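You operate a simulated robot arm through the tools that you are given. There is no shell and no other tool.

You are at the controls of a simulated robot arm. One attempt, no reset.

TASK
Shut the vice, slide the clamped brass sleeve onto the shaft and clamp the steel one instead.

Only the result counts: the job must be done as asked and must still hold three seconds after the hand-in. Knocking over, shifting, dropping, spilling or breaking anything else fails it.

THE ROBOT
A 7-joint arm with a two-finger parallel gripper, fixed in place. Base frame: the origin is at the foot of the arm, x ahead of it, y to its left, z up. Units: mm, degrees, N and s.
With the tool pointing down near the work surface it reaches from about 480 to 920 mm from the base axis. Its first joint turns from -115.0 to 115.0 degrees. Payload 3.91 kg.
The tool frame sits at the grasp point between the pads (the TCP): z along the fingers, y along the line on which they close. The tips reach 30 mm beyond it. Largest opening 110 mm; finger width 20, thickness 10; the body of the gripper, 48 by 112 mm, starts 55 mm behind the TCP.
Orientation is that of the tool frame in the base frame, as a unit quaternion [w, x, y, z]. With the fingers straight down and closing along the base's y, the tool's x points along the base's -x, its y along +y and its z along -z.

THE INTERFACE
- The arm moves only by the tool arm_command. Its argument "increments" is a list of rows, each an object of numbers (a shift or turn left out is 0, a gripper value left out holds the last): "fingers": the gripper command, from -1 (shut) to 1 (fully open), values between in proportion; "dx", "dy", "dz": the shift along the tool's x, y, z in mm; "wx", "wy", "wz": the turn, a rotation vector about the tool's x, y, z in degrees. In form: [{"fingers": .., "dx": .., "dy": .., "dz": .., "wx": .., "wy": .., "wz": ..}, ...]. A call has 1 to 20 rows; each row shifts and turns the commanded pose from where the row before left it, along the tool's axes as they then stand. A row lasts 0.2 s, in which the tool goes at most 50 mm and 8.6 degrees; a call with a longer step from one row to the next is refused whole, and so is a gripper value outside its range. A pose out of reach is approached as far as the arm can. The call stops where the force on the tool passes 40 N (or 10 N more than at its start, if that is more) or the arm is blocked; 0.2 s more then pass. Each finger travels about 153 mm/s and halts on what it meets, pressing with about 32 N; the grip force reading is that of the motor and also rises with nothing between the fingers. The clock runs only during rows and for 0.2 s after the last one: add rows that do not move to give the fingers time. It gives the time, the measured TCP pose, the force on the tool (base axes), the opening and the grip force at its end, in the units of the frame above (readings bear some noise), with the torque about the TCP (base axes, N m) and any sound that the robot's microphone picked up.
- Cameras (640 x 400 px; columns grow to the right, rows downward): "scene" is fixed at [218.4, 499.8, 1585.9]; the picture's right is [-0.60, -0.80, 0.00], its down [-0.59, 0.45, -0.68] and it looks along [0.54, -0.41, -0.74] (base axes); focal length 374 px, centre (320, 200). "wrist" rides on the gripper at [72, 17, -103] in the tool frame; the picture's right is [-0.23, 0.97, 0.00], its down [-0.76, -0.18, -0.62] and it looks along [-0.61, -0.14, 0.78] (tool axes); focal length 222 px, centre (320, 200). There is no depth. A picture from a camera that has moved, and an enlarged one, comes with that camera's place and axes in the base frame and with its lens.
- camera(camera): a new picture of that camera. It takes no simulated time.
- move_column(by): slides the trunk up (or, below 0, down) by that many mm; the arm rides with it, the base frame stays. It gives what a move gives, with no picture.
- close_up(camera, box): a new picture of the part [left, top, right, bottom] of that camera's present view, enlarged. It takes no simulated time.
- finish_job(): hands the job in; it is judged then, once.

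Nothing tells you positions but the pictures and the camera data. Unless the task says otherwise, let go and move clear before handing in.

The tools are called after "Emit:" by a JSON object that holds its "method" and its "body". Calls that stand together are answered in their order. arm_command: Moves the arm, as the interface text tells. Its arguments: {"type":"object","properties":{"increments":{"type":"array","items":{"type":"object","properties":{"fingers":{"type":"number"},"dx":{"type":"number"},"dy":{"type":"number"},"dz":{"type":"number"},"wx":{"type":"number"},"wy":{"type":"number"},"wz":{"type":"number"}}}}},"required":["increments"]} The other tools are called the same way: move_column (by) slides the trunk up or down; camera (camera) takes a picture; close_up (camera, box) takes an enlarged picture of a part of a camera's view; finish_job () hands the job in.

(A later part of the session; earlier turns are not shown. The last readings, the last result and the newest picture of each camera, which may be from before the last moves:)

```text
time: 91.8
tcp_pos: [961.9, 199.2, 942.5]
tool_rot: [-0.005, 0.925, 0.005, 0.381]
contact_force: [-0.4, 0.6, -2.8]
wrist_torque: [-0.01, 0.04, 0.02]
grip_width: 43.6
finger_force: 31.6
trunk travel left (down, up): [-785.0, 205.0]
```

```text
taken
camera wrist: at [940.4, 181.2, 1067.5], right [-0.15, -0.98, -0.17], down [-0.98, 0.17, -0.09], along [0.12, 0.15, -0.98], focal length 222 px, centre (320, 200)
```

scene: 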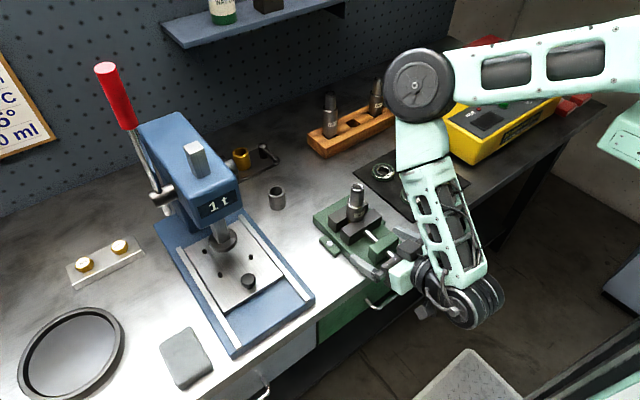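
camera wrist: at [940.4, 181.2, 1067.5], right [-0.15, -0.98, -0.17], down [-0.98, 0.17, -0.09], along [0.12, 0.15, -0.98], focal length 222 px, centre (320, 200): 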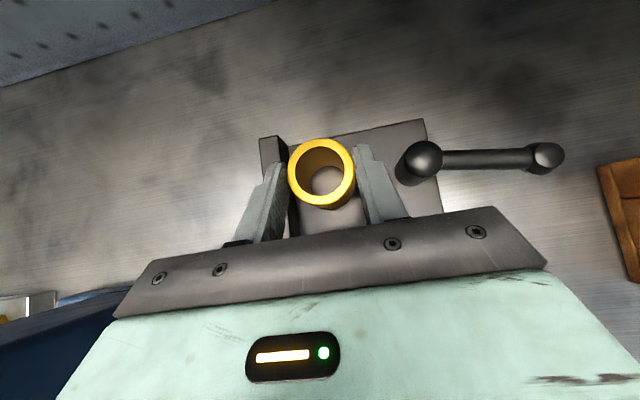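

The sleeve came free and weighs about 0.28 kg. I'll raise the trunk to carry it over, then head toward the shaft, which is at about (615, 101) with its top near z 1018.

Emit:
{"method": "move_column", "body": {"by": 170}}

Emit:
{"method": "arm_command", "body": {"increments": [{"dx": -25, "dz": -25}, {"dx": -25, "dz": -25}, {"dx": -25, "dz": -25, "dy": 12}, {"dx": -25, "dz": -25, "dy": 12}, {"dx": -25, "dz": -25, "dy": 12}]}}

Emit:
{"method": "camera", "body": {"camera": "wrist"}}

```text
time: 93.7
tcp_pos: [961.5, 198.4, 1112.7]
tool_rot: [-0.005, 0.925, 0.005, 0.381]
contact_force: [0.5, 0.6, -2.3]
wrist_torque: [0.0, 0.07, 0.05]
grip_width: 43.2
finger_force: 32.3
trunk travel left (down, up): [-955.0, 35.0]
```

```text
time: 94.9
tcp_pos: [784.8, 160.9, 1112.9]
tool_rot: [-0.005, 0.924, 0.005, 0.381]
contact_force: [0.3, -0.3, -3.7]
wrist_torque: [0.03, 0.04, 0.0]
grip_width: 43.6
finger_force: 31.5
trunk travel left (down, up): [-955.0, 35.0]
```

```text
taken
camera wrist: at [764.1, 143.7, 1238.0], right [-0.15, -0.97, -0.17], down [-0.98, 0.17, -0.09], along [0.12, 0.15, -0.98], focal length 222 px, centre (320, 200)
```

wrist: 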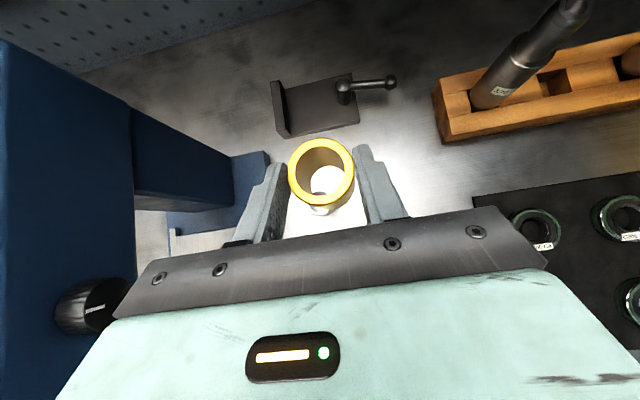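

Emit:
{"method": "arm_command", "body": {"increments": [{"dx": -21, "dz": -21, "dy": 15}, {"dx": -21, "dz": -21, "dy": 15}, {"dx": -21, "dz": -21, "dy": 15}, {"dx": -21, "dz": -21, "dy": 14}]}}

Emit:
{"method": "camera", "body": {"camera": "wrist"}}

Emit:
{"method": "camera", "body": {"camera": "scene"}}

```text
time: 95.9
tcp_pos: [666.5, 100.0, 1113.2]
tool_rot: [-0.005, 0.925, 0.005, 0.381]
contact_force: [-0.5, 0.4, -2.8]
wrist_torque: [-0.01, 0.04, 0.0]
grip_width: 43.7
finger_force: 32.2
trunk travel left (down, up): [-955.0, 35.0]
```

```text
taken
camera wrist: at [645.2, 81.5, 1238.8], right [-0.15, -0.97, -0.17], down [-0.98, 0.17, -0.09], along [0.12, 0.15, -0.98], focal length 222 px, centre (320, 200)
```

wrist: 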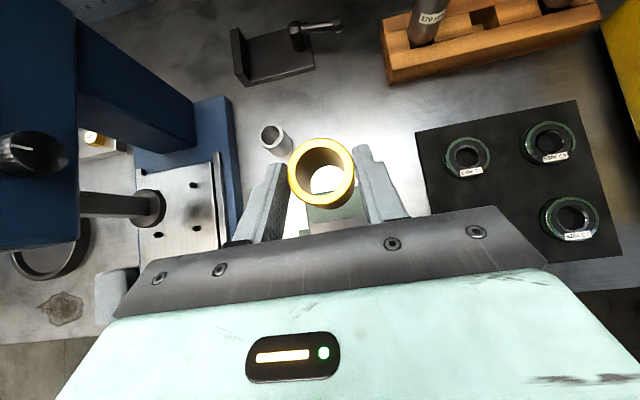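

```text
taken
```

scene: 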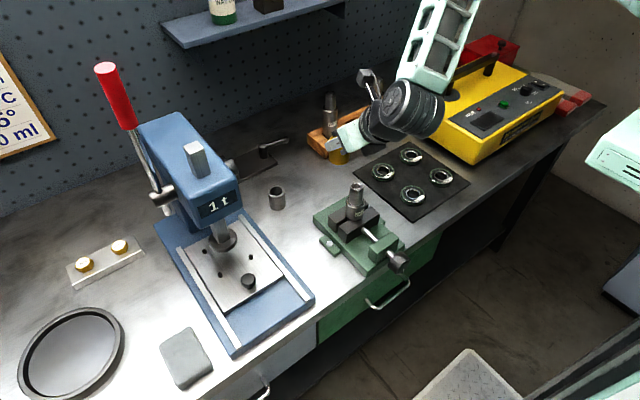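

Emit:
{"method": "arm_command", "body": {"increments": [{"dx": -17, "dz": -17}, {"dx": -17, "dz": -17}]}}

Emit:
{"method": "close_up", "body": {"camera": "wrist", "box": [240, 100, 400, 230]}}

Emit:
{"method": "close_up", "body": {"camera": "scene", "box": [310, 110, 430, 230]}}

```text
time: 96.5
tcp_pos: [619.6, 99.5, 1113.5]
tool_rot: [-0.005, 0.925, 0.004, 0.381]
contact_force: [-0.7, 0.5, -2.8]
wrist_torque: [0.03, 0.01, 0.01]
grip_width: 43.3
finger_force: 32.2
trunk travel left (down, up): [-955.0, 35.0]
```

```text
3.08 times, centred on (320, 165) of wrist
camera zoom: at [598.0, 81.4, 1238.3], right [-0.15, -0.97, -0.17], down [-0.98, 0.17, -0.09], along [0.12, 0.15, -0.98], focal length 684 px, centre (320, 308)
```

zoom: 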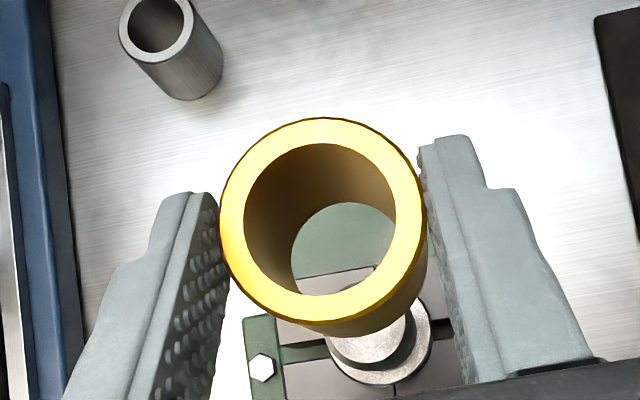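

```text
3.33 times, centred on (370, 170) of scene
camera zoom: at [218.4, 499.8, 1585.9], right [-0.6, -0.8, 0.0], down [-0.59, 0.45, -0.68], along [0.54, -0.41, -0.74], focal length 1248 px, centre (153, 300)
```

zoom: 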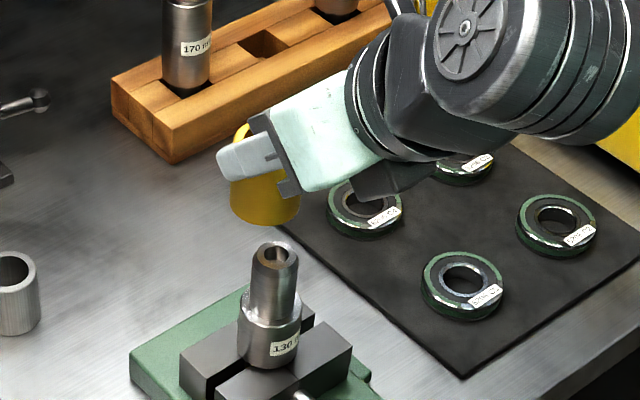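

I can see down through the bore, so I can align by sight. I'll move the last few millimetres over the shaft.

Emit:
{"method": "arm_command", "body": {"increments": [{"dx": -6, "dz": -6, "dy": -1}, {"dx": -6, "dz": -6, "dy": -1}]}}

Emit:
{"method": "close_up", "body": {"camera": "wrist", "box": [270, 120, 370, 200]}}

Emit:
{"method": "close_up", "body": {"camera": "scene", "box": [320, 140, 400, 220]}}

```text
time: 97.1
tcp_pos: [601.4, 100.7, 1113.8]
tool_rot: [-0.005, 0.924, 0.005, 0.382]
contact_force: [0.7, 0.8, -3.2]
wrist_torque: [0.01, 0.08, 0.0]
grip_width: 43.1
finger_force: 32.2
trunk travel left (down, up): [-955.0, 35.0]
```

```text
5.00 times, centred on (320, 160) of wrist
camera zoom: at [581.0, 83.3, 1238.5], right [-0.15, -0.97, -0.17], down [-0.98, 0.17, -0.09], along [0.12, 0.15, -0.98], focal length 1111 px, centre (320, 400)
```

zoom: 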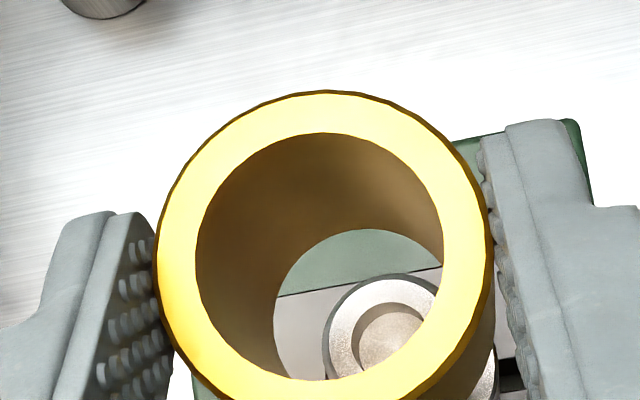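

```text
5.00 times, centred on (360, 180) of scene
camera zoom: at [218.4, 499.8, 1585.9], right [-0.6, -0.8, 0.0], down [-0.59, 0.45, -0.68], along [0.54, -0.41, -0.74], focal length 1872 px, centre (120, 300)
```

zoom: 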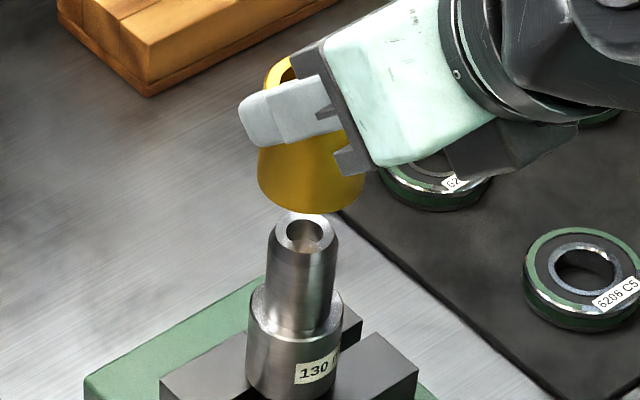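

The shaft's top ring is visible through the bore and nearly concentric. I'll lower part way and check again.

Emit:
{"method": "arm_command", "body": {"increments": [{"dx": -8.8, "dz": 8.8}, {"dx": -8.8, "dz": 8.8}]}}

Emit:
{"method": "close_up", "body": {"camera": "wrist", "box": [270, 120, 370, 200]}}

Emit:
{"method": "close_up", "body": {"camera": "scene", "box": [320, 140, 400, 220]}}

```text
time: 97.7
tcp_pos: [600.8, 101.2, 1089.9]
tool_rot: [-0.005, 0.924, 0.004, 0.382]
contact_force: [-0.2, 0.3, -2.6]
wrist_torque: [-0.03, 0.04, -0.01]
grip_width: 43.2
finger_force: 32.6
trunk travel left (down, up): [-955.0, 35.0]
```

```text
5.00 times, centred on (320, 160) of wrist
camera zoom: at [580.2, 84.3, 1214.0], right [-0.15, -0.97, -0.17], down [-0.98, 0.17, -0.09], along [0.12, 0.15, -0.98], focal length 1111 px, centre (320, 400)
```

zoom: 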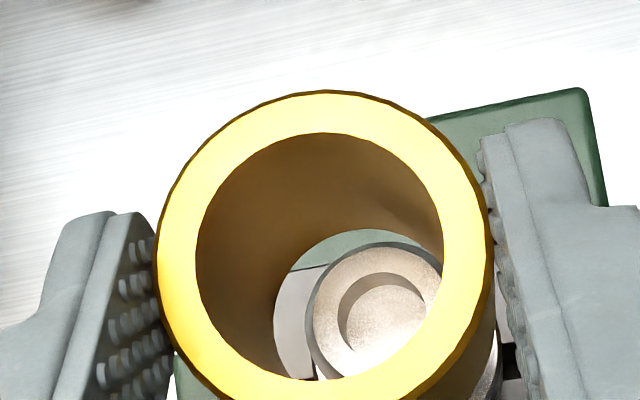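

```text
5.00 times, centred on (360, 180) of scene
camera zoom: at [218.4, 499.8, 1585.9], right [-0.6, -0.8, 0.0], down [-0.59, 0.45, -0.68], along [0.54, -0.41, -0.74], focal length 1872 px, centre (120, 300)
```

zoom: 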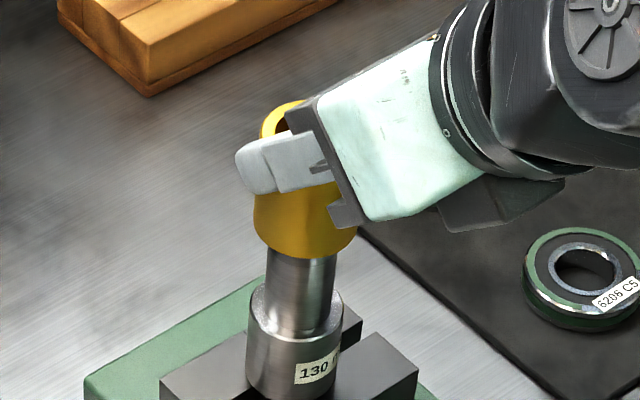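

Emit:
{"method": "arm_command", "body": {"increments": [{"dx": 0.7, "dz": 0.7}, {"dx": -3.5, "dz": 3.5}, {"dx": -3.5, "dz": 3.5}, {"dx": -3.5, "dz": 3.5}]}}

Emit:
{"method": "close_up", "body": {"camera": "wrist", "box": [270, 120, 370, 200]}}

Emit:
{"method": "close_up", "body": {"camera": "scene", "box": [320, 140, 400, 220]}}

```text
time: 98.7
tcp_pos: [604.1, 101.4, 1073.4]
tool_rot: [-0.004, 0.924, 0.004, 0.382]
contact_force: [-0.1, -0.1, -3.3]
wrist_torque: [-0.01, 0.05, 0.02]
grip_width: 43.4
finger_force: 32.0
trunk travel left (down, up): [-955.0, 35.0]
```

```text
5.00 times, centred on (320, 160) of wrist
camera zoom: at [581.4, 83.7, 1198.5], right [-0.15, -0.97, -0.17], down [-0.98, 0.17, -0.09], along [0.12, 0.15, -0.98], focal length 1111 px, centre (320, 400)
```

zoom: 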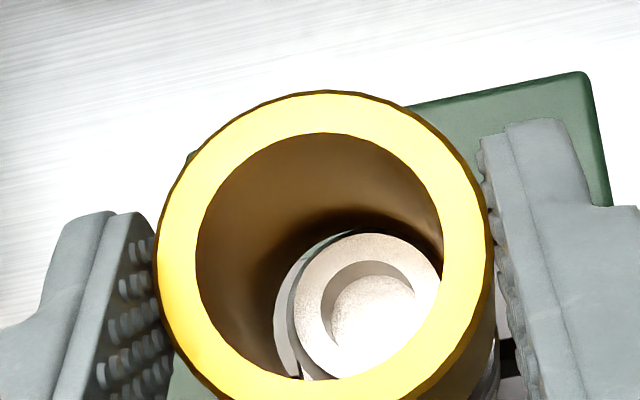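

```text
5.00 times, centred on (360, 180) of scene
camera zoom: at [218.4, 499.8, 1585.9], right [-0.6, -0.8, 0.0], down [-0.59, 0.45, -0.68], along [0.54, -0.41, -0.74], focal length 1872 px, centre (120, 300)
```

zoom: 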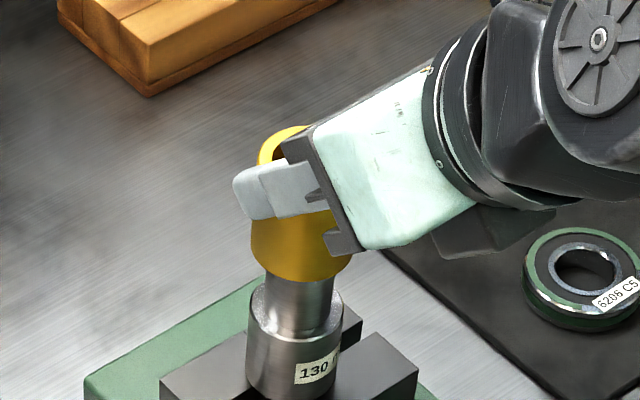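

The shaft looks about 3 mm toward +x relative to the bore's lower rim, so I'll shift +x slightly and continue down.

Emit:
{"method": "arm_command", "body": {"increments": [{"dx": 1.4, "dz": 1.4}, {"dx": 0.3, "dz": 0.3}]}}

Emit:
{"method": "close_up", "body": {"camera": "wrist", "box": [270, 120, 370, 200]}}

```text
time: 99.3
tcp_pos: [604.9, 101.7, 1073.5]
tool_rot: [-0.004, 0.925, 0.005, 0.381]
contact_force: [0.2, -0.8, -2.8]
wrist_torque: [-0.01, 0.05, 0.02]
grip_width: 43.5
finger_force: 32.6
trunk travel left (down, up): [-955.0, 35.0]
```

```text
5.00 times, centred on (320, 160) of wrist
camera zoom: at [583.9, 83.7, 1198.4], right [-0.15, -0.97, -0.16], down [-0.98, 0.17, -0.09], along [0.12, 0.15, -0.98], focal length 1111 px, centre (320, 400)
```

zoom: 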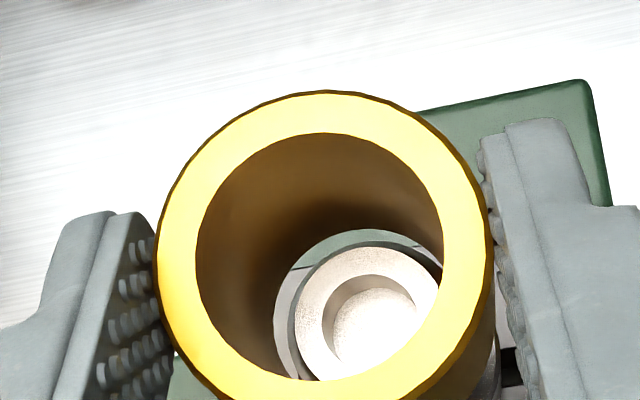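

Now it's concentric. I'll lower the sleeve down the shaft in small steps.

Emit:
{"method": "arm_command", "body": {"increments": [{"dx": -3.5, "dz": 3.5}, {"dx": -3.5, "dz": 3.5}, {"dx": -3.5, "dz": 3.5}, {"dx": -3.5, "dz": 3.5}]}}

Emit:
{"method": "close_up", "body": {"camera": "wrist", "box": [270, 120, 370, 200]}}

Emit:
{"method": "close_up", "body": {"camera": "scene", "box": [320, 140, 400, 220]}}

```text
time: 100.3
tcp_pos: [604.1, 101.3, 1053.5]
tool_rot: [-0.005, 0.925, 0.005, 0.381]
contact_force: [-1.7, -1.1, -3.8]
wrist_torque: [-0.11, 0.11, -0.04]
grip_width: 43.4
finger_force: 31.8
trunk travel left (down, up): [-955.0, 35.0]
```

```text
5.00 times, centred on (320, 160) of wrist
camera zoom: at [583.6, 83.8, 1178.3], right [-0.15, -0.97, -0.17], down [-0.98, 0.17, -0.09], along [0.12, 0.15, -0.98], focal length 1111 px, centre (320, 400)
```

zoom: 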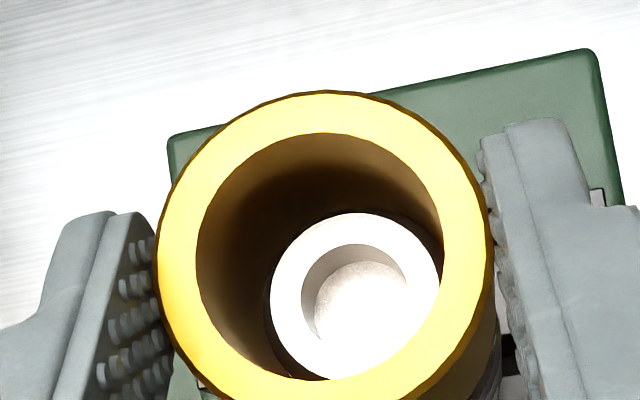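

```text
5.00 times, centred on (360, 180) of scene
camera zoom: at [218.4, 499.8, 1585.9], right [-0.6, -0.8, 0.0], down [-0.59, 0.45, -0.68], along [0.54, -0.41, -0.74], focal length 1872 px, centre (120, 300)
```

zoom: 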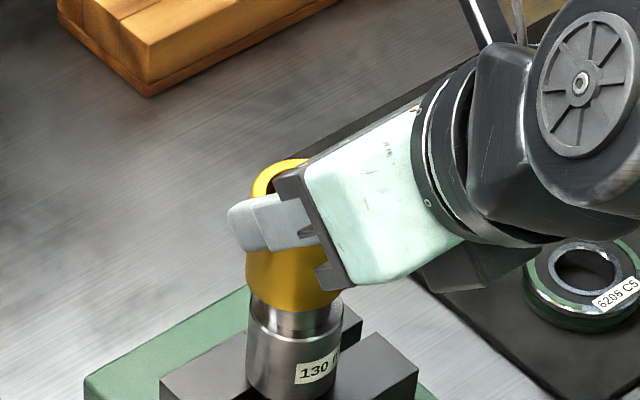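

Emit:
{"method": "arm_command", "body": {"increments": [{"dx": -4.0, "dz": 3.0}, {"dx": -3.5, "dz": 3.5}, {"dx": -3.5, "dz": 3.5}]}}

Emit:
{"method": "close_up", "body": {"camera": "scene", "box": [320, 140, 400, 220]}}

```text
time: 101.1
tcp_pos: [605.9, 101.5, 1038.1]
tool_rot: [-0.004, 0.925, 0.004, 0.381]
contact_force: [-0.7, -0.9, -3.0]
wrist_torque: [0.0, 0.15, 0.0]
grip_width: 43.5
finger_force: 32.0
trunk travel left (down, up): [-955.0, 35.0]
```

```text
5.00 times, centred on (360, 180) of scene
camera zoom: at [218.4, 499.8, 1585.9], right [-0.6, -0.8, 0.0], down [-0.59, 0.45, -0.68], along [0.54, -0.41, -0.74], focal length 1872 px, centre (120, 300)
```

zoom: 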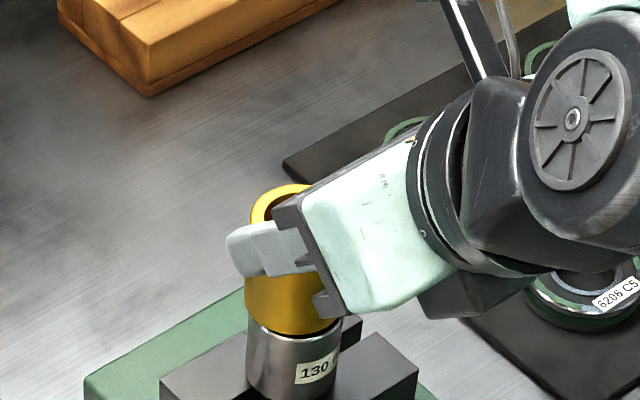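

Emit:
{"method": "arm_command", "body": {"increments": [{"dx": -1.4, "dz": 1.4}, {"dx": -1.4, "dz": 1.4}]}}

Emit:
{"method": "close_up", "body": {"camera": "scene", "box": [330, 170, 390, 220]}}

```text
time: 101.7
tcp_pos: [605.0, 102.2, 1034.5]
tool_rot: [-0.005, 0.924, 0.005, 0.381]
contact_force: [-1.7, -1.7, -2.1]
wrist_torque: [-0.08, 0.16, 0.0]
grip_width: 43.5
finger_force: 32.4
trunk travel left (down, up): [-955.0, 35.0]
```

```text
8.00 times, centred on (360, 195) of scene
camera zoom: at [218.4, 499.8, 1585.9], right [-0.6, -0.8, 0.0], down [-0.59, 0.45, -0.68], along [0.54, -0.41, -0.74], focal length 2995 px, centre (0, 240)
```

zoom: 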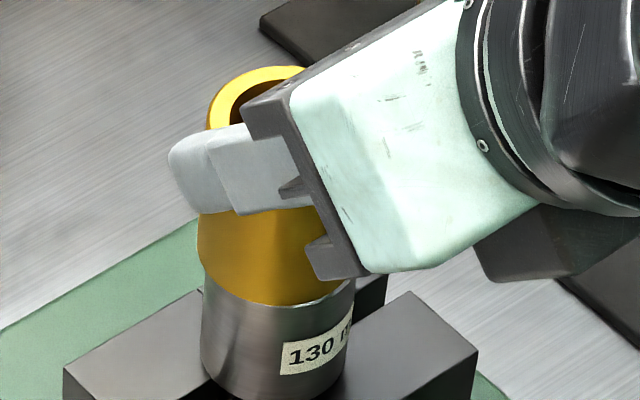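

Emit:
{"method": "arm_command", "body": {"increments": [{"dx": -1.0, "dz": 1.0}, {"dx": -1.0, "dz": 1.0}]}}

```text
time: 102.3
tcp_pos: [604.6, 101.4, 1034.0]
tool_rot: [-0.005, 0.924, 0.005, 0.383]
contact_force: [-5.6, -3.6, 24.9]
wrist_torque: [-0.43, 0.1, 0.0]
grip_width: 43.5
finger_force: 32.0
trunk travel left (down, up): [-955.0, 35.0]
```

The sleeve is seated on the shoulder. I'll ease off, open the fingers and back out along the tool axis.

Emit:
{"method": "arm_command", "body": {"increments": [{"dx": 1.0, "dz": -1.0}, {"fingers": 0.2}, {"fingers": 0.2}, {"fingers": 0.2}]}}

Emit:
{"method": "arm_command", "body": {"increments": [{"dz": -25}, {"dz": -25}, {"dz": -25, "dx": 10}, {"dx": 25, "dz": -25}]}}

Emit:
{"method": "close_up", "body": {"camera": "scene", "box": [320, 150, 420, 280]}}

Emit:
{"method": "camera", "body": {"camera": "wrist"}}

```text
time: 103.3
tcp_pos: [603.8, 101.7, 1033.9]
tool_rot: [-0.005, 0.925, 0.004, 0.381]
contact_force: [-0.3, 0.2, 0.6]
wrist_torque: [0.03, 0.02, 0.01]
grip_width: 66.1
finger_force: 0.0
trunk travel left (down, up): [-955.0, 35.0]
```

```text
time: 104.3
tcp_pos: [558.8, 100.6, 1129.2]
tool_rot: [-0.005, 0.924, 0.006, 0.381]
contact_force: [0.2, 0.3, -0.6]
wrist_torque: [0.01, 0.04, 0.01]
grip_width: 65.9
finger_force: 0.0
trunk travel left (down, up): [-955.0, 35.0]
```

```text
3.08 times, centred on (370, 215) of scene
camera zoom: at [218.4, 499.8, 1585.9], right [-0.6, -0.8, 0.0], down [-0.59, 0.45, -0.68], along [0.54, -0.41, -0.74], focal length 1152 px, centre (166, 154)
```

zoom: 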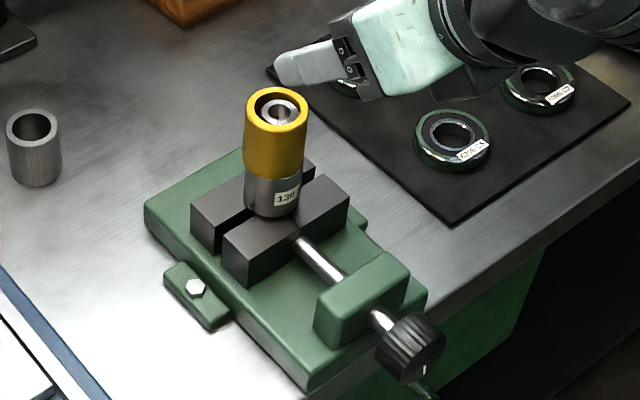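

```text
taken
camera wrist: at [537.0, 82.9, 1254.6], right [-0.15, -0.98, -0.16], down [-0.98, 0.17, -0.09], along [0.12, 0.15, -0.98], focal length 222 px, centre (320, 200)
```

wrist: 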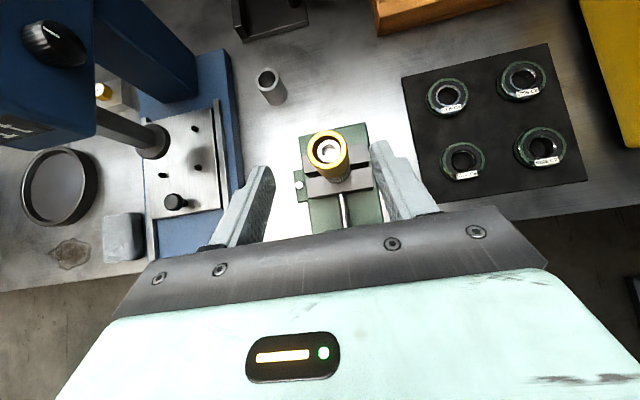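

The brass sleeve is on the shaft. Next is the steel sleeve at about (796, 194): I'll move behind it high up, lower the trunk, and take a look.

Emit:
{"method": "arm_command", "body": {"increments": [{"dx": 22.8, "dz": 22.8, "dy": -18.6}, {"dx": 22.8, "dz": 22.8, "dy": -18.6}, {"dx": 22.8, "dz": 22.8, "dy": -18.6}, {"dx": 22.8, "dz": 22.8, "dy": -18.6}, {"dx": 22.8, "dz": 22.8, "dy": -18.6}, {"dx": 14, "dz": 14}]}}

Emit:
{"method": "move_column", "body": {"by": -150}}

Emit:
{"method": "close_up", "body": {"camera": "wrist", "box": [220, 60, 420, 190]}}

Emit:
{"method": "camera", "body": {"camera": "scene"}}

```text
time: 105.7
tcp_pos: [738.7, 194.1, 1128.4]
tool_rot: [-0.005, 0.924, 0.005, 0.382]
contact_force: [0.1, -0.1, -0.2]
wrist_torque: [-0.02, -0.03, 0.02]
grip_width: 66.1
finger_force: 0.1
trunk travel left (down, up): [-955.0, 35.0]
```

```text
time: 107.4
tcp_pos: [737.9, 193.9, 978.8]
tool_rot: [-0.005, 0.925, 0.005, 0.381]
contact_force: [-0.4, -0.3, -0.4]
wrist_torque: [0.01, 0.01, -0.03]
grip_width: 66.0
finger_force: 0.1
trunk travel left (down, up): [-805.0, 185.0]
```

```text
3.08 times, centred on (320, 125) of wrist
camera zoom: at [717.4, 177.1, 1103.3], right [-0.15, -0.97, -0.17], down [-0.98, 0.17, -0.09], along [0.12, 0.15, -0.98], focal length 684 px, centre (320, 431)
```

zoom: 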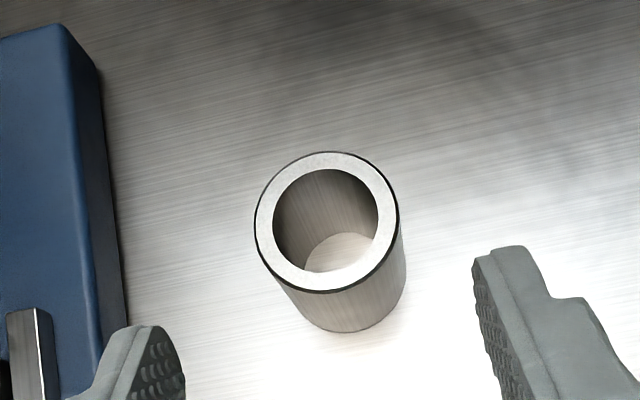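

```text
taken
```

scene: 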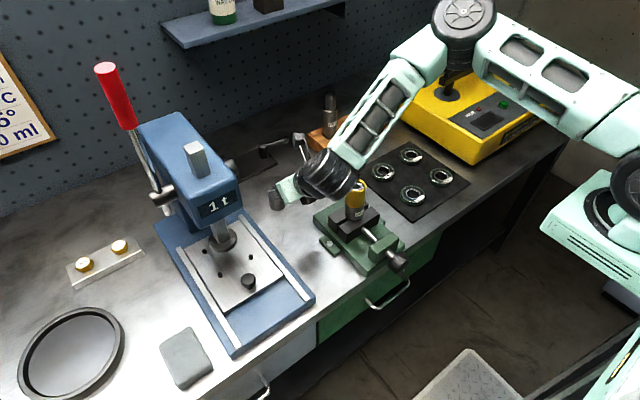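

The steel sleeve is at about (803, 195) with its top near z 908. I'll go in with the same grip as before.

Emit:
{"method": "arm_command", "body": {"increments": [{"dx": -2, "dz": 26}, {"dx": -2, "dz": 26, "dy": -1}, {"dx": -2, "dz": 25}]}}

Emit:
{"method": "camera", "body": {"camera": "wrist"}}

Emit:
{"method": "close_up", "body": {"camera": "scene", "box": [240, 110, 400, 250]}}

```text
time: 108.2
tcp_pos: [790.3, 195.2, 918.7]
tool_rot: [-0.004, 0.925, 0.005, 0.381]
contact_force: [0.0, -0.5, 0.0]
wrist_torque: [-0.01, -0.03, -0.03]
grip_width: 66.2
finger_force: 0.1
trunk travel left (down, up): [-805.0, 185.0]
```

```text
taken
camera wrist: at [767.7, 178.8, 1044.4], right [-0.15, -0.97, -0.17], down [-0.98, 0.17, -0.09], along [0.12, 0.15, -0.98], focal length 222 px, centre (320, 200)
```

wrist: 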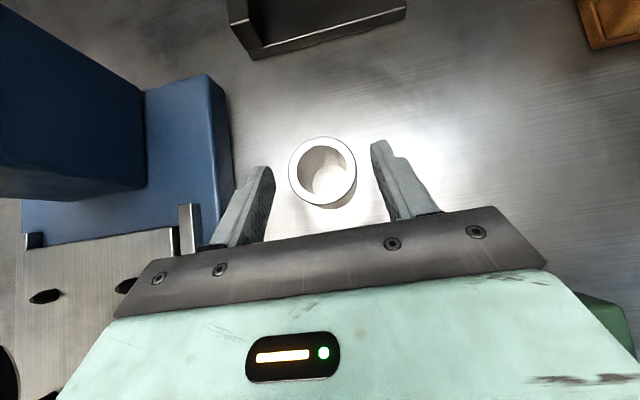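

```text
2.86 times, centred on (320, 180) of scene
camera zoom: at [218.4, 499.8, 1585.9], right [-0.6, -0.8, 0.0], down [-0.59, 0.45, -0.68], along [0.54, -0.41, -0.74], focal length 1070 px, centre (320, 257)
```

zoom: 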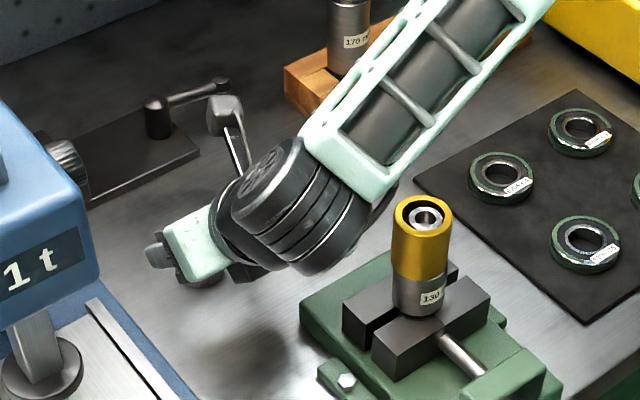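

Emit:
{"method": "arm_command", "body": {"increments": [{"fingers": -1}, {"fingers": -1}, {"fingers": -1}]}}

Emit:
{"method": "arm_command", "body": {"increments": [{"dx": 4, "dz": -4}, {"dx": 14, "dz": -14}, {"dx": 20, "dz": -20}, {"dx": 20, "dz": -20}]}}

Emit:
{"method": "camera", "body": {"camera": "wrist"}}

```text
time: 109.0
tcp_pos: [788.4, 196.9, 918.0]
tool_rot: [-0.005, 0.924, 0.005, 0.381]
contact_force: [0.9, -0.9, -0.7]
wrist_torque: [-0.02, -0.04, 0.03]
grip_width: 43.6
finger_force: 31.7
trunk travel left (down, up): [-805.0, 185.0]
```

```text
time: 110.0
tcp_pos: [788.3, 195.2, 1000.6]
tool_rot: [-0.005, 0.925, 0.004, 0.381]
contact_force: [-0.3, 0.3, -2.4]
wrist_torque: [0.01, 0.01, 0.02]
grip_width: 43.5
finger_force: 31.7
trunk travel left (down, up): [-805.0, 185.0]
```

```text
taken
camera wrist: at [767.6, 178.4, 1126.2], right [-0.15, -0.97, -0.16], down [-0.98, 0.17, -0.09], along [0.12, 0.15, -0.98], focal length 222 px, centre (320, 200)
```

wrist: 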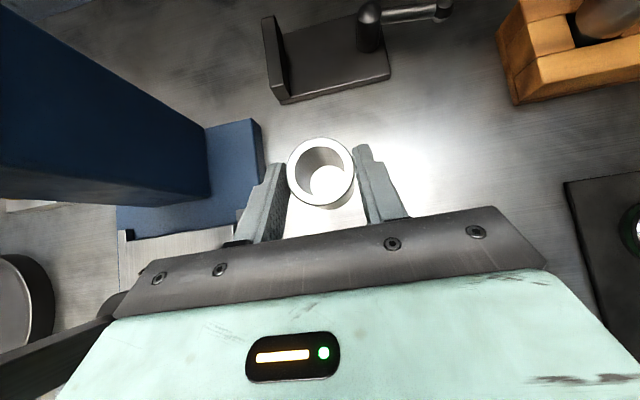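

The steel sleeve is held in the same relative position as the brass one was. I'll look at the empty clamp seat before placing it.

Emit:
{"method": "close_up", "body": {"camera": "wrist", "box": [240, 0, 460, 120]}}

Emit:
{"method": "close_up", "body": {"camera": "scene", "box": [225, 130, 295, 185]}}

```text
2.91 times, centred on (350, 60) of wrist
camera zoom: at [767.6, 178.4, 1126.2], right [-0.15, -0.97, -0.16], down [-0.98, 0.17, -0.09], along [0.12, 0.15, -0.98], focal length 646 px, centre (233, 607)
```

zoom: 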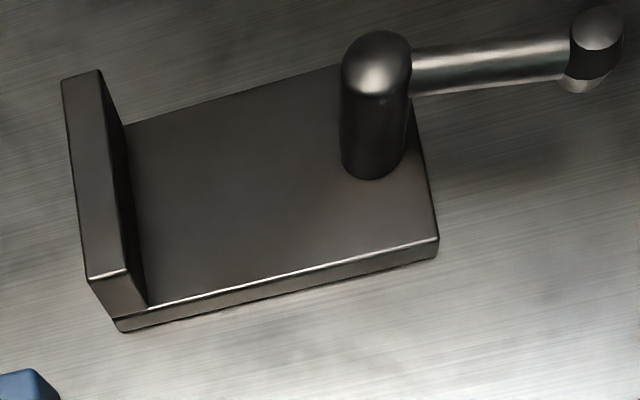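

```text
7.27 times, centred on (260, 158) of scene
camera zoom: at [218.4, 499.8, 1585.9], right [-0.6, -0.8, 0.0], down [-0.59, 0.45, -0.68], along [0.54, -0.41, -0.74], focal length 2723 px, centre (756, 509)
```

zoom: 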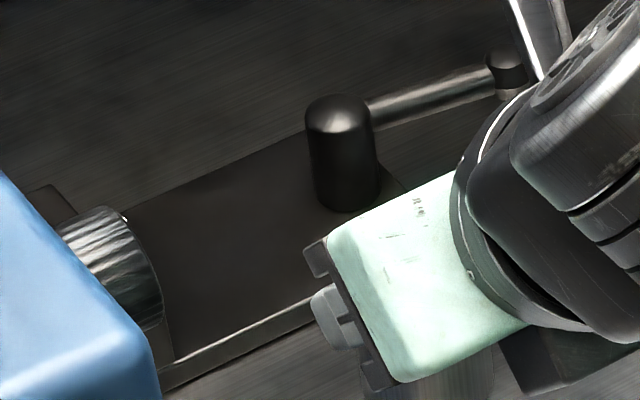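

The seat is a plain plate between the block and the post. I'll carry the steel sleeve to exactly where the brass one stood (tool at about 961.5, 198.6), staying high first.

Emit:
{"method": "arm_command", "body": {"increments": [{"dx": 23.1, "dz": 25.9, "dy": -0.7}, {"dx": 23.1, "dz": 25.9, "dy": -0.7}, {"dx": 23.1, "dz": 25.9, "dy": -0.7}, {"dx": 23.1, "dz": 25.9, "dy": -0.7}, {"dx": 23.1, "dz": 25.9, "dy": -0.6}]}}

Emit:
{"method": "camera", "body": {"camera": "wrist"}}

```text
time: 111.2
tcp_pos: [962.2, 202.5, 990.5]
tool_rot: [-0.005, 0.924, 0.006, 0.381]
contact_force: [-0.2, -0.5, -1.6]
wrist_torque: [-0.02, 0.04, 0.0]
grip_width: 43.4
finger_force: 31.6
trunk travel left (down, up): [-805.0, 185.0]
```

```text
taken
camera wrist: at [941.4, 184.6, 1115.6], right [-0.15, -0.98, -0.16], down [-0.98, 0.16, -0.09], along [0.12, 0.15, -0.98], focal length 222 px, centre (320, 200)
```

wrist: 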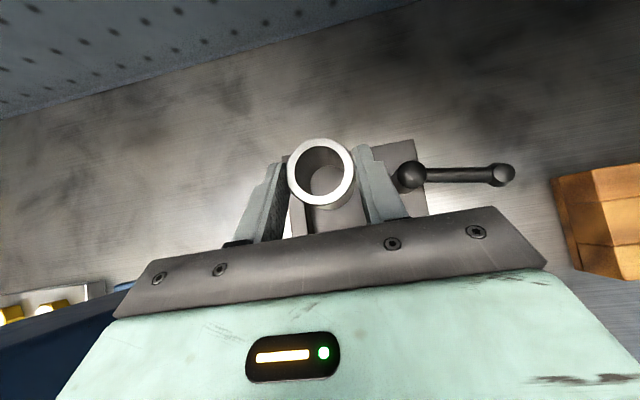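

Emit:
{"method": "arm_command", "body": {"increments": [{"dx": 0}, {"dx": 0}]}}

Emit:
{"method": "arm_command", "body": {"increments": [{"dx": 0}]}}

Emit:
{"method": "arm_command", "body": {"increments": [{"dx": 0}]}}

```text
time: 111.8
tcp_pos: [963.3, 202.6, 990.6]
tool_rot: [-0.005, 0.925, 0.005, 0.381]
contact_force: [-0.1, 0.1, -3.1]
wrist_torque: [-0.01, 0.0, 0.0]
grip_width: 43.6
finger_force: 32.3
trunk travel left (down, up): [-805.0, 185.0]
```

```text
time: 112.2
tcp_pos: [962.9, 202.0, 991.7]
tool_rot: [-0.005, 0.925, 0.005, 0.381]
contact_force: [-0.2, -0.2, -2.7]
wrist_torque: [-0.02, 0.02, -0.02]
grip_width: 43.3
finger_force: 31.7
trunk travel left (down, up): [-805.0, 185.0]
```

```text
time: 112.6
tcp_pos: [962.7, 201.6, 990.9]
tool_rot: [-0.005, 0.924, 0.005, 0.381]
contact_force: [-0.2, -1.0, -2.6]
wrist_torque: [0.0, 0.05, 0.0]
grip_width: 43.4
finger_force: 31.4
trunk travel left (down, up): [-805.0, 185.0]
```

Emit:
{"method": "arm_command", "body": {"increments": [{"dx": -0.85, "dz": -0.85, "dy": 3.2}, {"dx": -12, "dz": 12}, {"dx": -12, "dz": 12}, {"dx": -8, "dz": 8}]}}

Emit:
{"method": "camera", "body": {"camera": "wrist"}}

```text
time: 113.6
tcp_pos: [961.9, 198.3, 945.7]
tool_rot: [-0.004, 0.924, 0.004, 0.381]
contact_force: [-1.0, 0.1, -3.2]
wrist_torque: [0.01, 0.03, 0.0]
grip_width: 43.5
finger_force: 32.7
trunk travel left (down, up): [-805.0, 185.0]
```

```text
taken
camera wrist: at [939.9, 181.1, 1070.6], right [-0.15, -0.97, -0.17], down [-0.98, 0.17, -0.09], along [0.12, 0.15, -0.98], focal length 222 px, centre (320, 200)
```

wrist: 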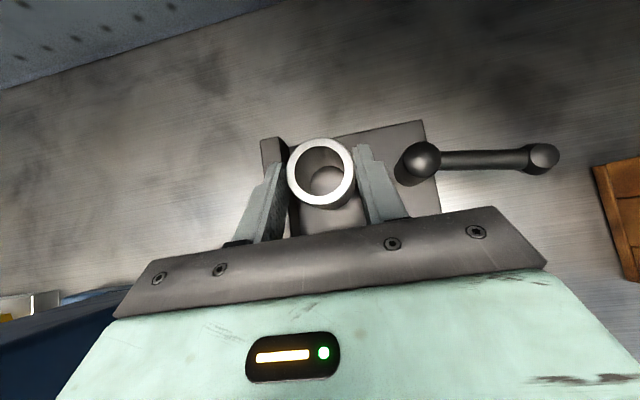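

Same view as with the brass one. I'll lower the last part in small steps until it touches the plate.

Emit:
{"method": "arm_command", "body": {"increments": [{"dx": -3.2, "dz": 3.2}, {"dx": -3.2, "dz": 3.2}]}}

Emit:
{"method": "arm_command", "body": {"increments": [{"dx": -1.2, "dz": 1.2}, {"dx": -1.2, "dz": 1.2}]}}

```text
time: 114.2
tcp_pos: [961.1, 199.4, 935.9]
tool_rot: [-0.005, 0.924, 0.005, 0.381]
contact_force: [-0.6, 0.8, -2.4]
wrist_torque: [0.0, 0.07, 0.03]
grip_width: 43.5
finger_force: 32.0
trunk travel left (down, up): [-805.0, 185.0]
```

```text
time: 114.8
tcp_pos: [959.9, 199.4, 933.8]
tool_rot: [-0.004, 0.925, 0.004, 0.381]
contact_force: [-0.6, -0.8, -2.9]
wrist_torque: [0.01, 0.05, 0.0]
grip_width: 43.3
finger_force: 31.7
trunk travel left (down, up): [-805.0, 185.0]
```

Emit:
{"method": "arm_command", "body": {"increments": [{"dx": -0.8, "dz": 0.8}, {"dx": -0.8, "dz": 0.8}]}}

Emit:
{"method": "arm_command", "body": {"increments": [{"dx": -0.8, "dz": 0.8}, {"dx": -0.8, "dz": 0.8}]}}

```text
time: 115.4
tcp_pos: [961.0, 198.7, 931.9]
tool_rot: [-0.005, 0.924, 0.005, 0.382]
contact_force: [-0.3, -1.4, -0.5]
wrist_torque: [-0.13, 0.04, -0.03]
grip_width: 43.1
finger_force: 31.4
trunk travel left (down, up): [-805.0, 185.0]
```

```text
time: 116.0
tcp_pos: [961.5, 198.6, 930.8]
tool_rot: [-0.005, 0.924, 0.005, 0.382]
contact_force: [-4.4, -0.9, 12.9]
wrist_torque: [-0.38, 0.25, -0.13]
grip_width: 43.2
finger_force: 32.2
trunk travel left (down, up): [-805.0, 185.0]
```

The sleeve stands on the plate. I'll ease off, open just a little, and lift straight up.

Emit:
{"method": "arm_command", "body": {"increments": [{"dx": 0.9, "dz": -0.9}, {"fingers": -0.15}, {"fingers": -0.15}]}}

Emit:
{"method": "arm_command", "body": {"increments": [{"dx": 3.5, "dz": -3.5}, {"dx": 7, "dz": -7}, {"dx": 10, "dz": -10}]}}

Emit:
{"method": "camera", "body": {"camera": "wrist"}}

```text
time: 116.8
tcp_pos: [962.2, 199.9, 929.3]
tool_rot: [-0.004, 0.925, 0.004, 0.381]
contact_force: [0.1, -0.4, 0.2]
wrist_torque: [0.02, 0.01, 0.0]
grip_width: 46.7
finger_force: 0.2
trunk travel left (down, up): [-805.0, 185.0]
```

```text
time: 117.6
tcp_pos: [961.4, 198.6, 958.8]
tool_rot: [-0.004, 0.924, 0.004, 0.381]
contact_force: [0.0, 0.7, -0.3]
wrist_torque: [-0.01, 0.03, -0.01]
grip_width: 46.9
finger_force: 0.1
trunk travel left (down, up): [-805.0, 185.0]
```

```text
taken
camera wrist: at [939.6, 181.4, 1083.9], right [-0.15, -0.97, -0.17], down [-0.98, 0.17, -0.09], along [0.12, 0.15, -0.98], focal length 222 px, centre (320, 200)
```

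wrist: 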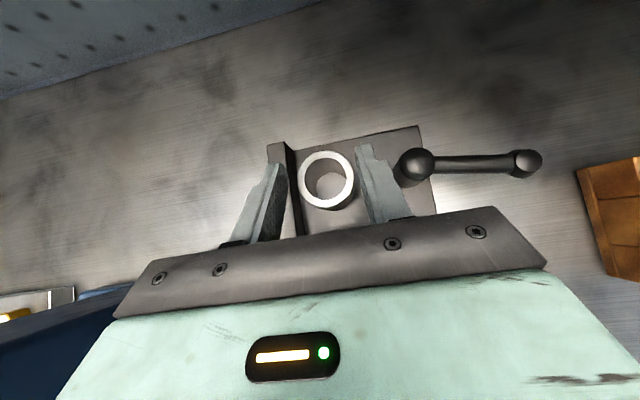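

I'll go back to the earlier viewpoint to compare its position with where the brass sleeve stood.

Emit:
{"method": "arm_command", "body": {"increments": [{"dx": -2, "dz": -22}, {"dx": -2, "dz": -22}]}}

Emit:
{"method": "close_up", "body": {"camera": "wrist", "box": [220, 60, 420, 190]}}

Emit:
{"method": "close_up", "body": {"camera": "scene", "box": [225, 135, 295, 185]}}

```text
time: 118.2
tcp_pos: [925.8, 197.6, 986.4]
tool_rot: [-0.005, 0.925, 0.005, 0.381]
contact_force: [-0.7, -0.5, -0.2]
wrist_torque: [0.02, 0.02, -0.02]
grip_width: 46.7
finger_force: 0.2
trunk travel left (down, up): [-805.0, 185.0]
```

```text
3.08 times, centred on (320, 125) of wrist
camera zoom: at [905.2, 180.3, 1112.1], right [-0.15, -0.97, -0.16], down [-0.98, 0.17, -0.09], along [0.12, 0.15, -0.98], focal length 684 px, centre (320, 431)
```

zoom: 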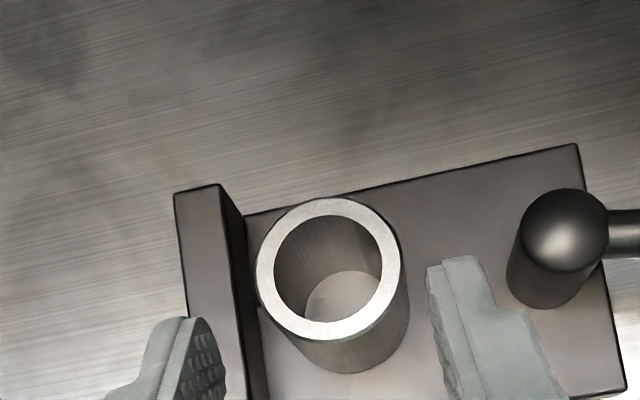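

```text
8.00 times, centred on (260, 160) of scene
camera zoom: at [218.4, 499.8, 1585.9], right [-0.6, -0.8, 0.0], down [-0.59, 0.45, -0.68], along [0.54, -0.41, -0.74], focal length 2995 px, centre (800, 520)
```

zoom: 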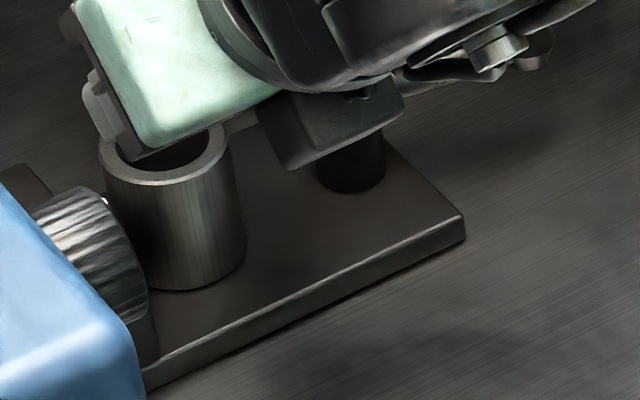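

The steel sleeve stands within about 1 mm of the old spot. Now I'll close the lever: with the fingers shut I'll hook behind its rod and pull it back toward the robot.

Emit:
{"method": "arm_command", "body": {"increments": [{"dx": 6, "dz": -6, "fingers": -1}, {"dx": 11, "dz": 11, "dy": 27}, {"dx": 11, "dz": 11, "dy": 27}, {"dx": 11, "dz": 11, "dy": 27}, {"dx": 11, "dz": 11, "dy": 26}]}}

Emit:
{"method": "camera", "body": {"camera": "wrist"}}

```text
time: 119.4
tcp_pos: [990.1, 93.9, 994.7]
tool_rot: [-0.005, 0.925, 0.006, 0.381]
contact_force: [0.1, -0.4, 0.5]
wrist_torque: [-0.02, -0.01, 0.0]
grip_width: 0.1
finger_force: 32.0
trunk travel left (down, up): [-805.0, 185.0]
```

```text
taken
camera wrist: at [969.4, 74.2, 1120.0], right [-0.15, -0.98, -0.16], down [-0.98, 0.17, -0.09], along [0.12, 0.15, -0.98], focal length 222 px, centre (320, 200)
```

wrist: 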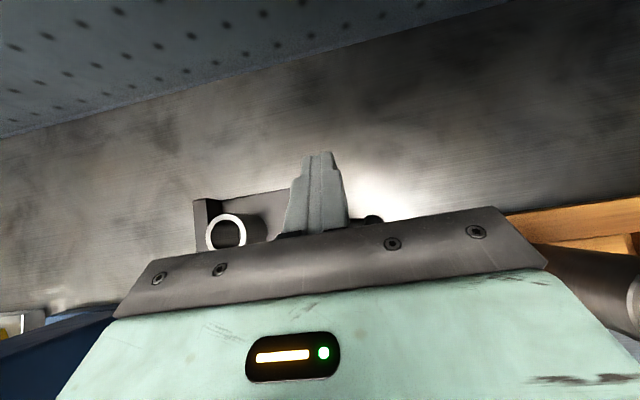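

Emit:
{"method": "arm_command", "body": {"increments": [{"dx": -13, "dz": 13}, {"dx": -13, "dz": 13}, {"dx": -13, "dz": 13}, {"dx": -9, "dz": 9}]}}

Emit:
{"method": "camera", "body": {"camera": "wrist"}}

Emit:
{"method": "close_up", "body": {"camera": "scene", "box": [220, 110, 320, 185]}}

```text
time: 120.4
tcp_pos: [990.6, 91.6, 926.3]
tool_rot: [-0.005, 0.924, 0.005, 0.381]
contact_force: [0.2, -0.1, -0.1]
wrist_torque: [0.0, 0.03, 0.0]
grip_width: 0.0
finger_force: 31.9
trunk travel left (down, up): [-805.0, 185.0]
```

```text
taken
camera wrist: at [968.6, 74.4, 1052.3], right [-0.15, -0.97, -0.17], down [-0.98, 0.17, -0.09], along [0.12, 0.15, -0.98], focal length 222 px, centre (320, 200)
```

wrist: 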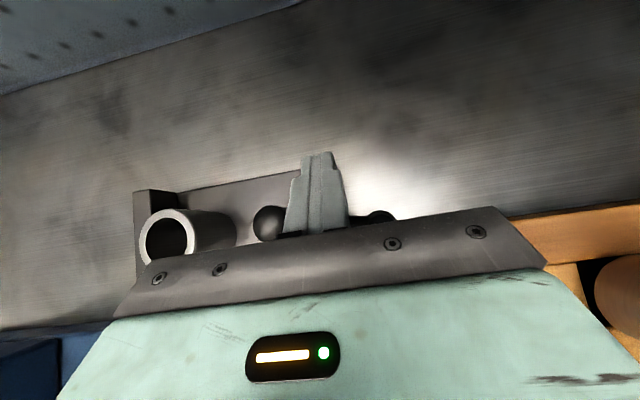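

```text
5.33 times, centred on (270, 148) of scene
camera zoom: at [218.4, 499.8, 1585.9], right [-0.6, -0.8, 0.0], down [-0.59, 0.45, -0.68], along [0.54, -0.41, -0.74], focal length 1997 px, centre (587, 480)
```

zoom: 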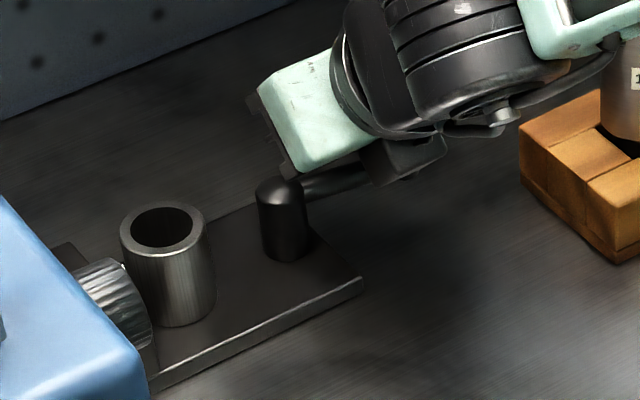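

Emit:
{"method": "arm_command", "body": {"increments": [{"dx": -7, "dz": -7}, {"dx": -7, "dz": -7}, {"dx": -7, "dz": -7}]}}

Emit:
{"method": "camera", "body": {"camera": "wrist"}}

```text
time: 121.2
tcp_pos: [961.4, 91.3, 929.6]
tool_rot: [-0.006, 0.924, 0.005, 0.382]
contact_force: [8.6, 1.8, 7.0]
wrist_torque: [0.09, -0.2, -0.07]
grip_width: 0.2
finger_force: 31.8
trunk travel left (down, up): [-805.0, 185.0]
```

```text
taken
camera wrist: at [940.2, 74.1, 1054.5], right [-0.15, -0.97, -0.17], down [-0.98, 0.17, -0.1], along [0.12, 0.15, -0.98], focal length 222 px, centre (320, 200)
```

wrist: 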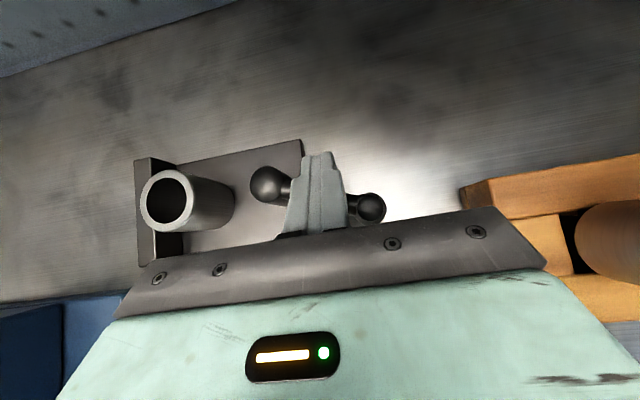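

Emit:
{"method": "arm_command", "body": {"increments": [{"dx": -7, "dz": -7, "dy": 0}, {"dx": -7, "dz": -7, "dy": -2}, {"dx": -7, "dz": -7, "dy": -3}]}}

Emit:
{"method": "camera", "body": {"camera": "wrist"}}

```text
time: 122.0
tcp_pos: [930.5, 97.5, 928.4]
tool_rot: [-0.005, 0.924, 0.004, 0.381]
contact_force: [0.0, -1.2, -0.3]
wrist_torque: [0.02, -0.01, -0.03]
grip_width: 0.0
finger_force: 31.5
trunk travel left (down, up): [-805.0, 185.0]
```

```text
taken
camera wrist: at [909.4, 79.1, 1052.1], right [-0.15, -0.97, -0.17], down [-0.98, 0.17, -0.09], along [0.12, 0.15, -0.98], focal length 222 px, centre (320, 200)
```

wrist: 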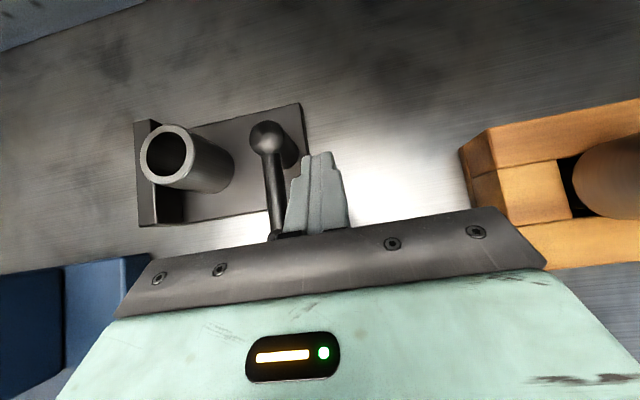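

The lever snapped over to its closed position, pointing toward the robot. I'll back away and check.

Emit:
{"method": "arm_command", "body": {"increments": [{"dz": -25, "dy": 3}, {"dz": -30}, {"dz": -30}]}}

Emit:
{"method": "camera", "body": {"camera": "wrist"}}

Emit:
{"method": "close_up", "body": {"camera": "wrist", "box": [180, 40, 380, 170]}}

Emit:
{"method": "close_up", "body": {"camera": "scene", "box": [225, 135, 295, 185]}}

```text
time: 122.8
tcp_pos: [870.9, 91.6, 987.4]
tool_rot: [-0.005, 0.924, 0.005, 0.382]
contact_force: [-0.5, -0.5, -0.1]
wrist_torque: [0.0, 0.01, 0.0]
grip_width: 0.1
finger_force: 32.3
trunk travel left (down, up): [-805.0, 185.0]
```

```text
taken
camera wrist: at [849.7, 75.6, 1113.2], right [-0.15, -0.97, -0.16], down [-0.98, 0.17, -0.09], along [0.12, 0.15, -0.98], focal length 222 px, centre (320, 200)
```

wrist: 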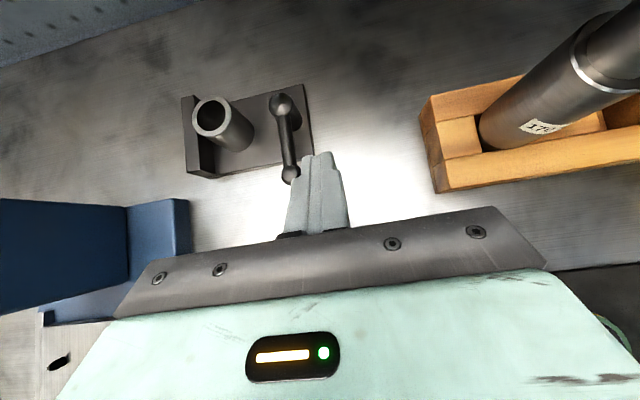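

```text
3.08 times, centred on (280, 105) of wrist
camera zoom: at [849.7, 75.6, 1113.2], right [-0.15, -0.97, -0.16], down [-0.98, 0.17, -0.09], along [0.12, 0.15, -0.98], focal length 684 px, centre (443, 492)
```

zoom: 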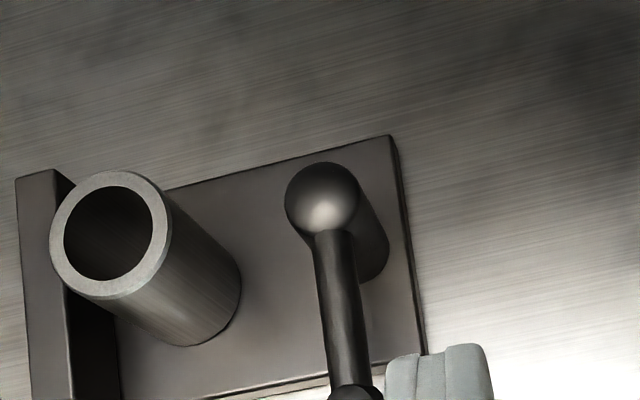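

```text
8.00 times, centred on (260, 160) of scene
camera zoom: at [218.4, 499.8, 1585.9], right [-0.6, -0.8, 0.0], down [-0.59, 0.45, -0.68], along [0.54, -0.41, -0.74], focal length 2995 px, centre (800, 520)
```

zoom: 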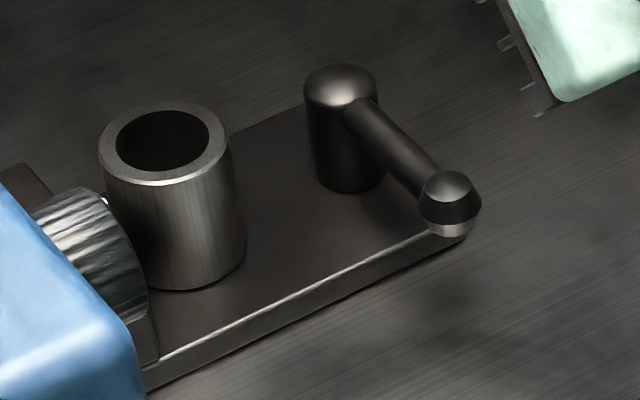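

The lever is back in its original closed position. To check that the clamp really holds the steel sleeve, I'll grip it gently and try a very small lift.

Emit:
{"method": "arm_command", "body": {"increments": [{"dx": 10, "dz": 10, "dy": -26.7}, {"dx": 10, "dz": 10, "dy": -26.7, "fingers": 0.1}, {"dx": 10, "dz": 10, "dy": -26.7}, {"dx": 10, "dz": 10, "dy": -26.7}]}}

Emit:
{"method": "arm_command", "body": {"increments": [{"dx": 0}, {"dx": 0}]}}

```text
time: 123.8
tcp_pos: [926.3, 199.3, 986.9]
tool_rot: [-0.005, 0.925, 0.004, 0.381]
contact_force: [-0.2, -0.1, -0.2]
wrist_torque: [0.06, 0.03, 0.0]
grip_width: 60.5
finger_force: 0.2
trunk travel left (down, up): [-805.0, 185.0]
```

```text
time: 124.4
tcp_pos: [925.7, 199.7, 985.9]
tool_rot: [-0.005, 0.925, 0.005, 0.381]
contact_force: [-0.8, 0.3, 0.4]
wrist_torque: [-0.03, 0.05, -0.03]
grip_width: 60.4
finger_force: 0.0
trunk travel left (down, up): [-805.0, 185.0]
```

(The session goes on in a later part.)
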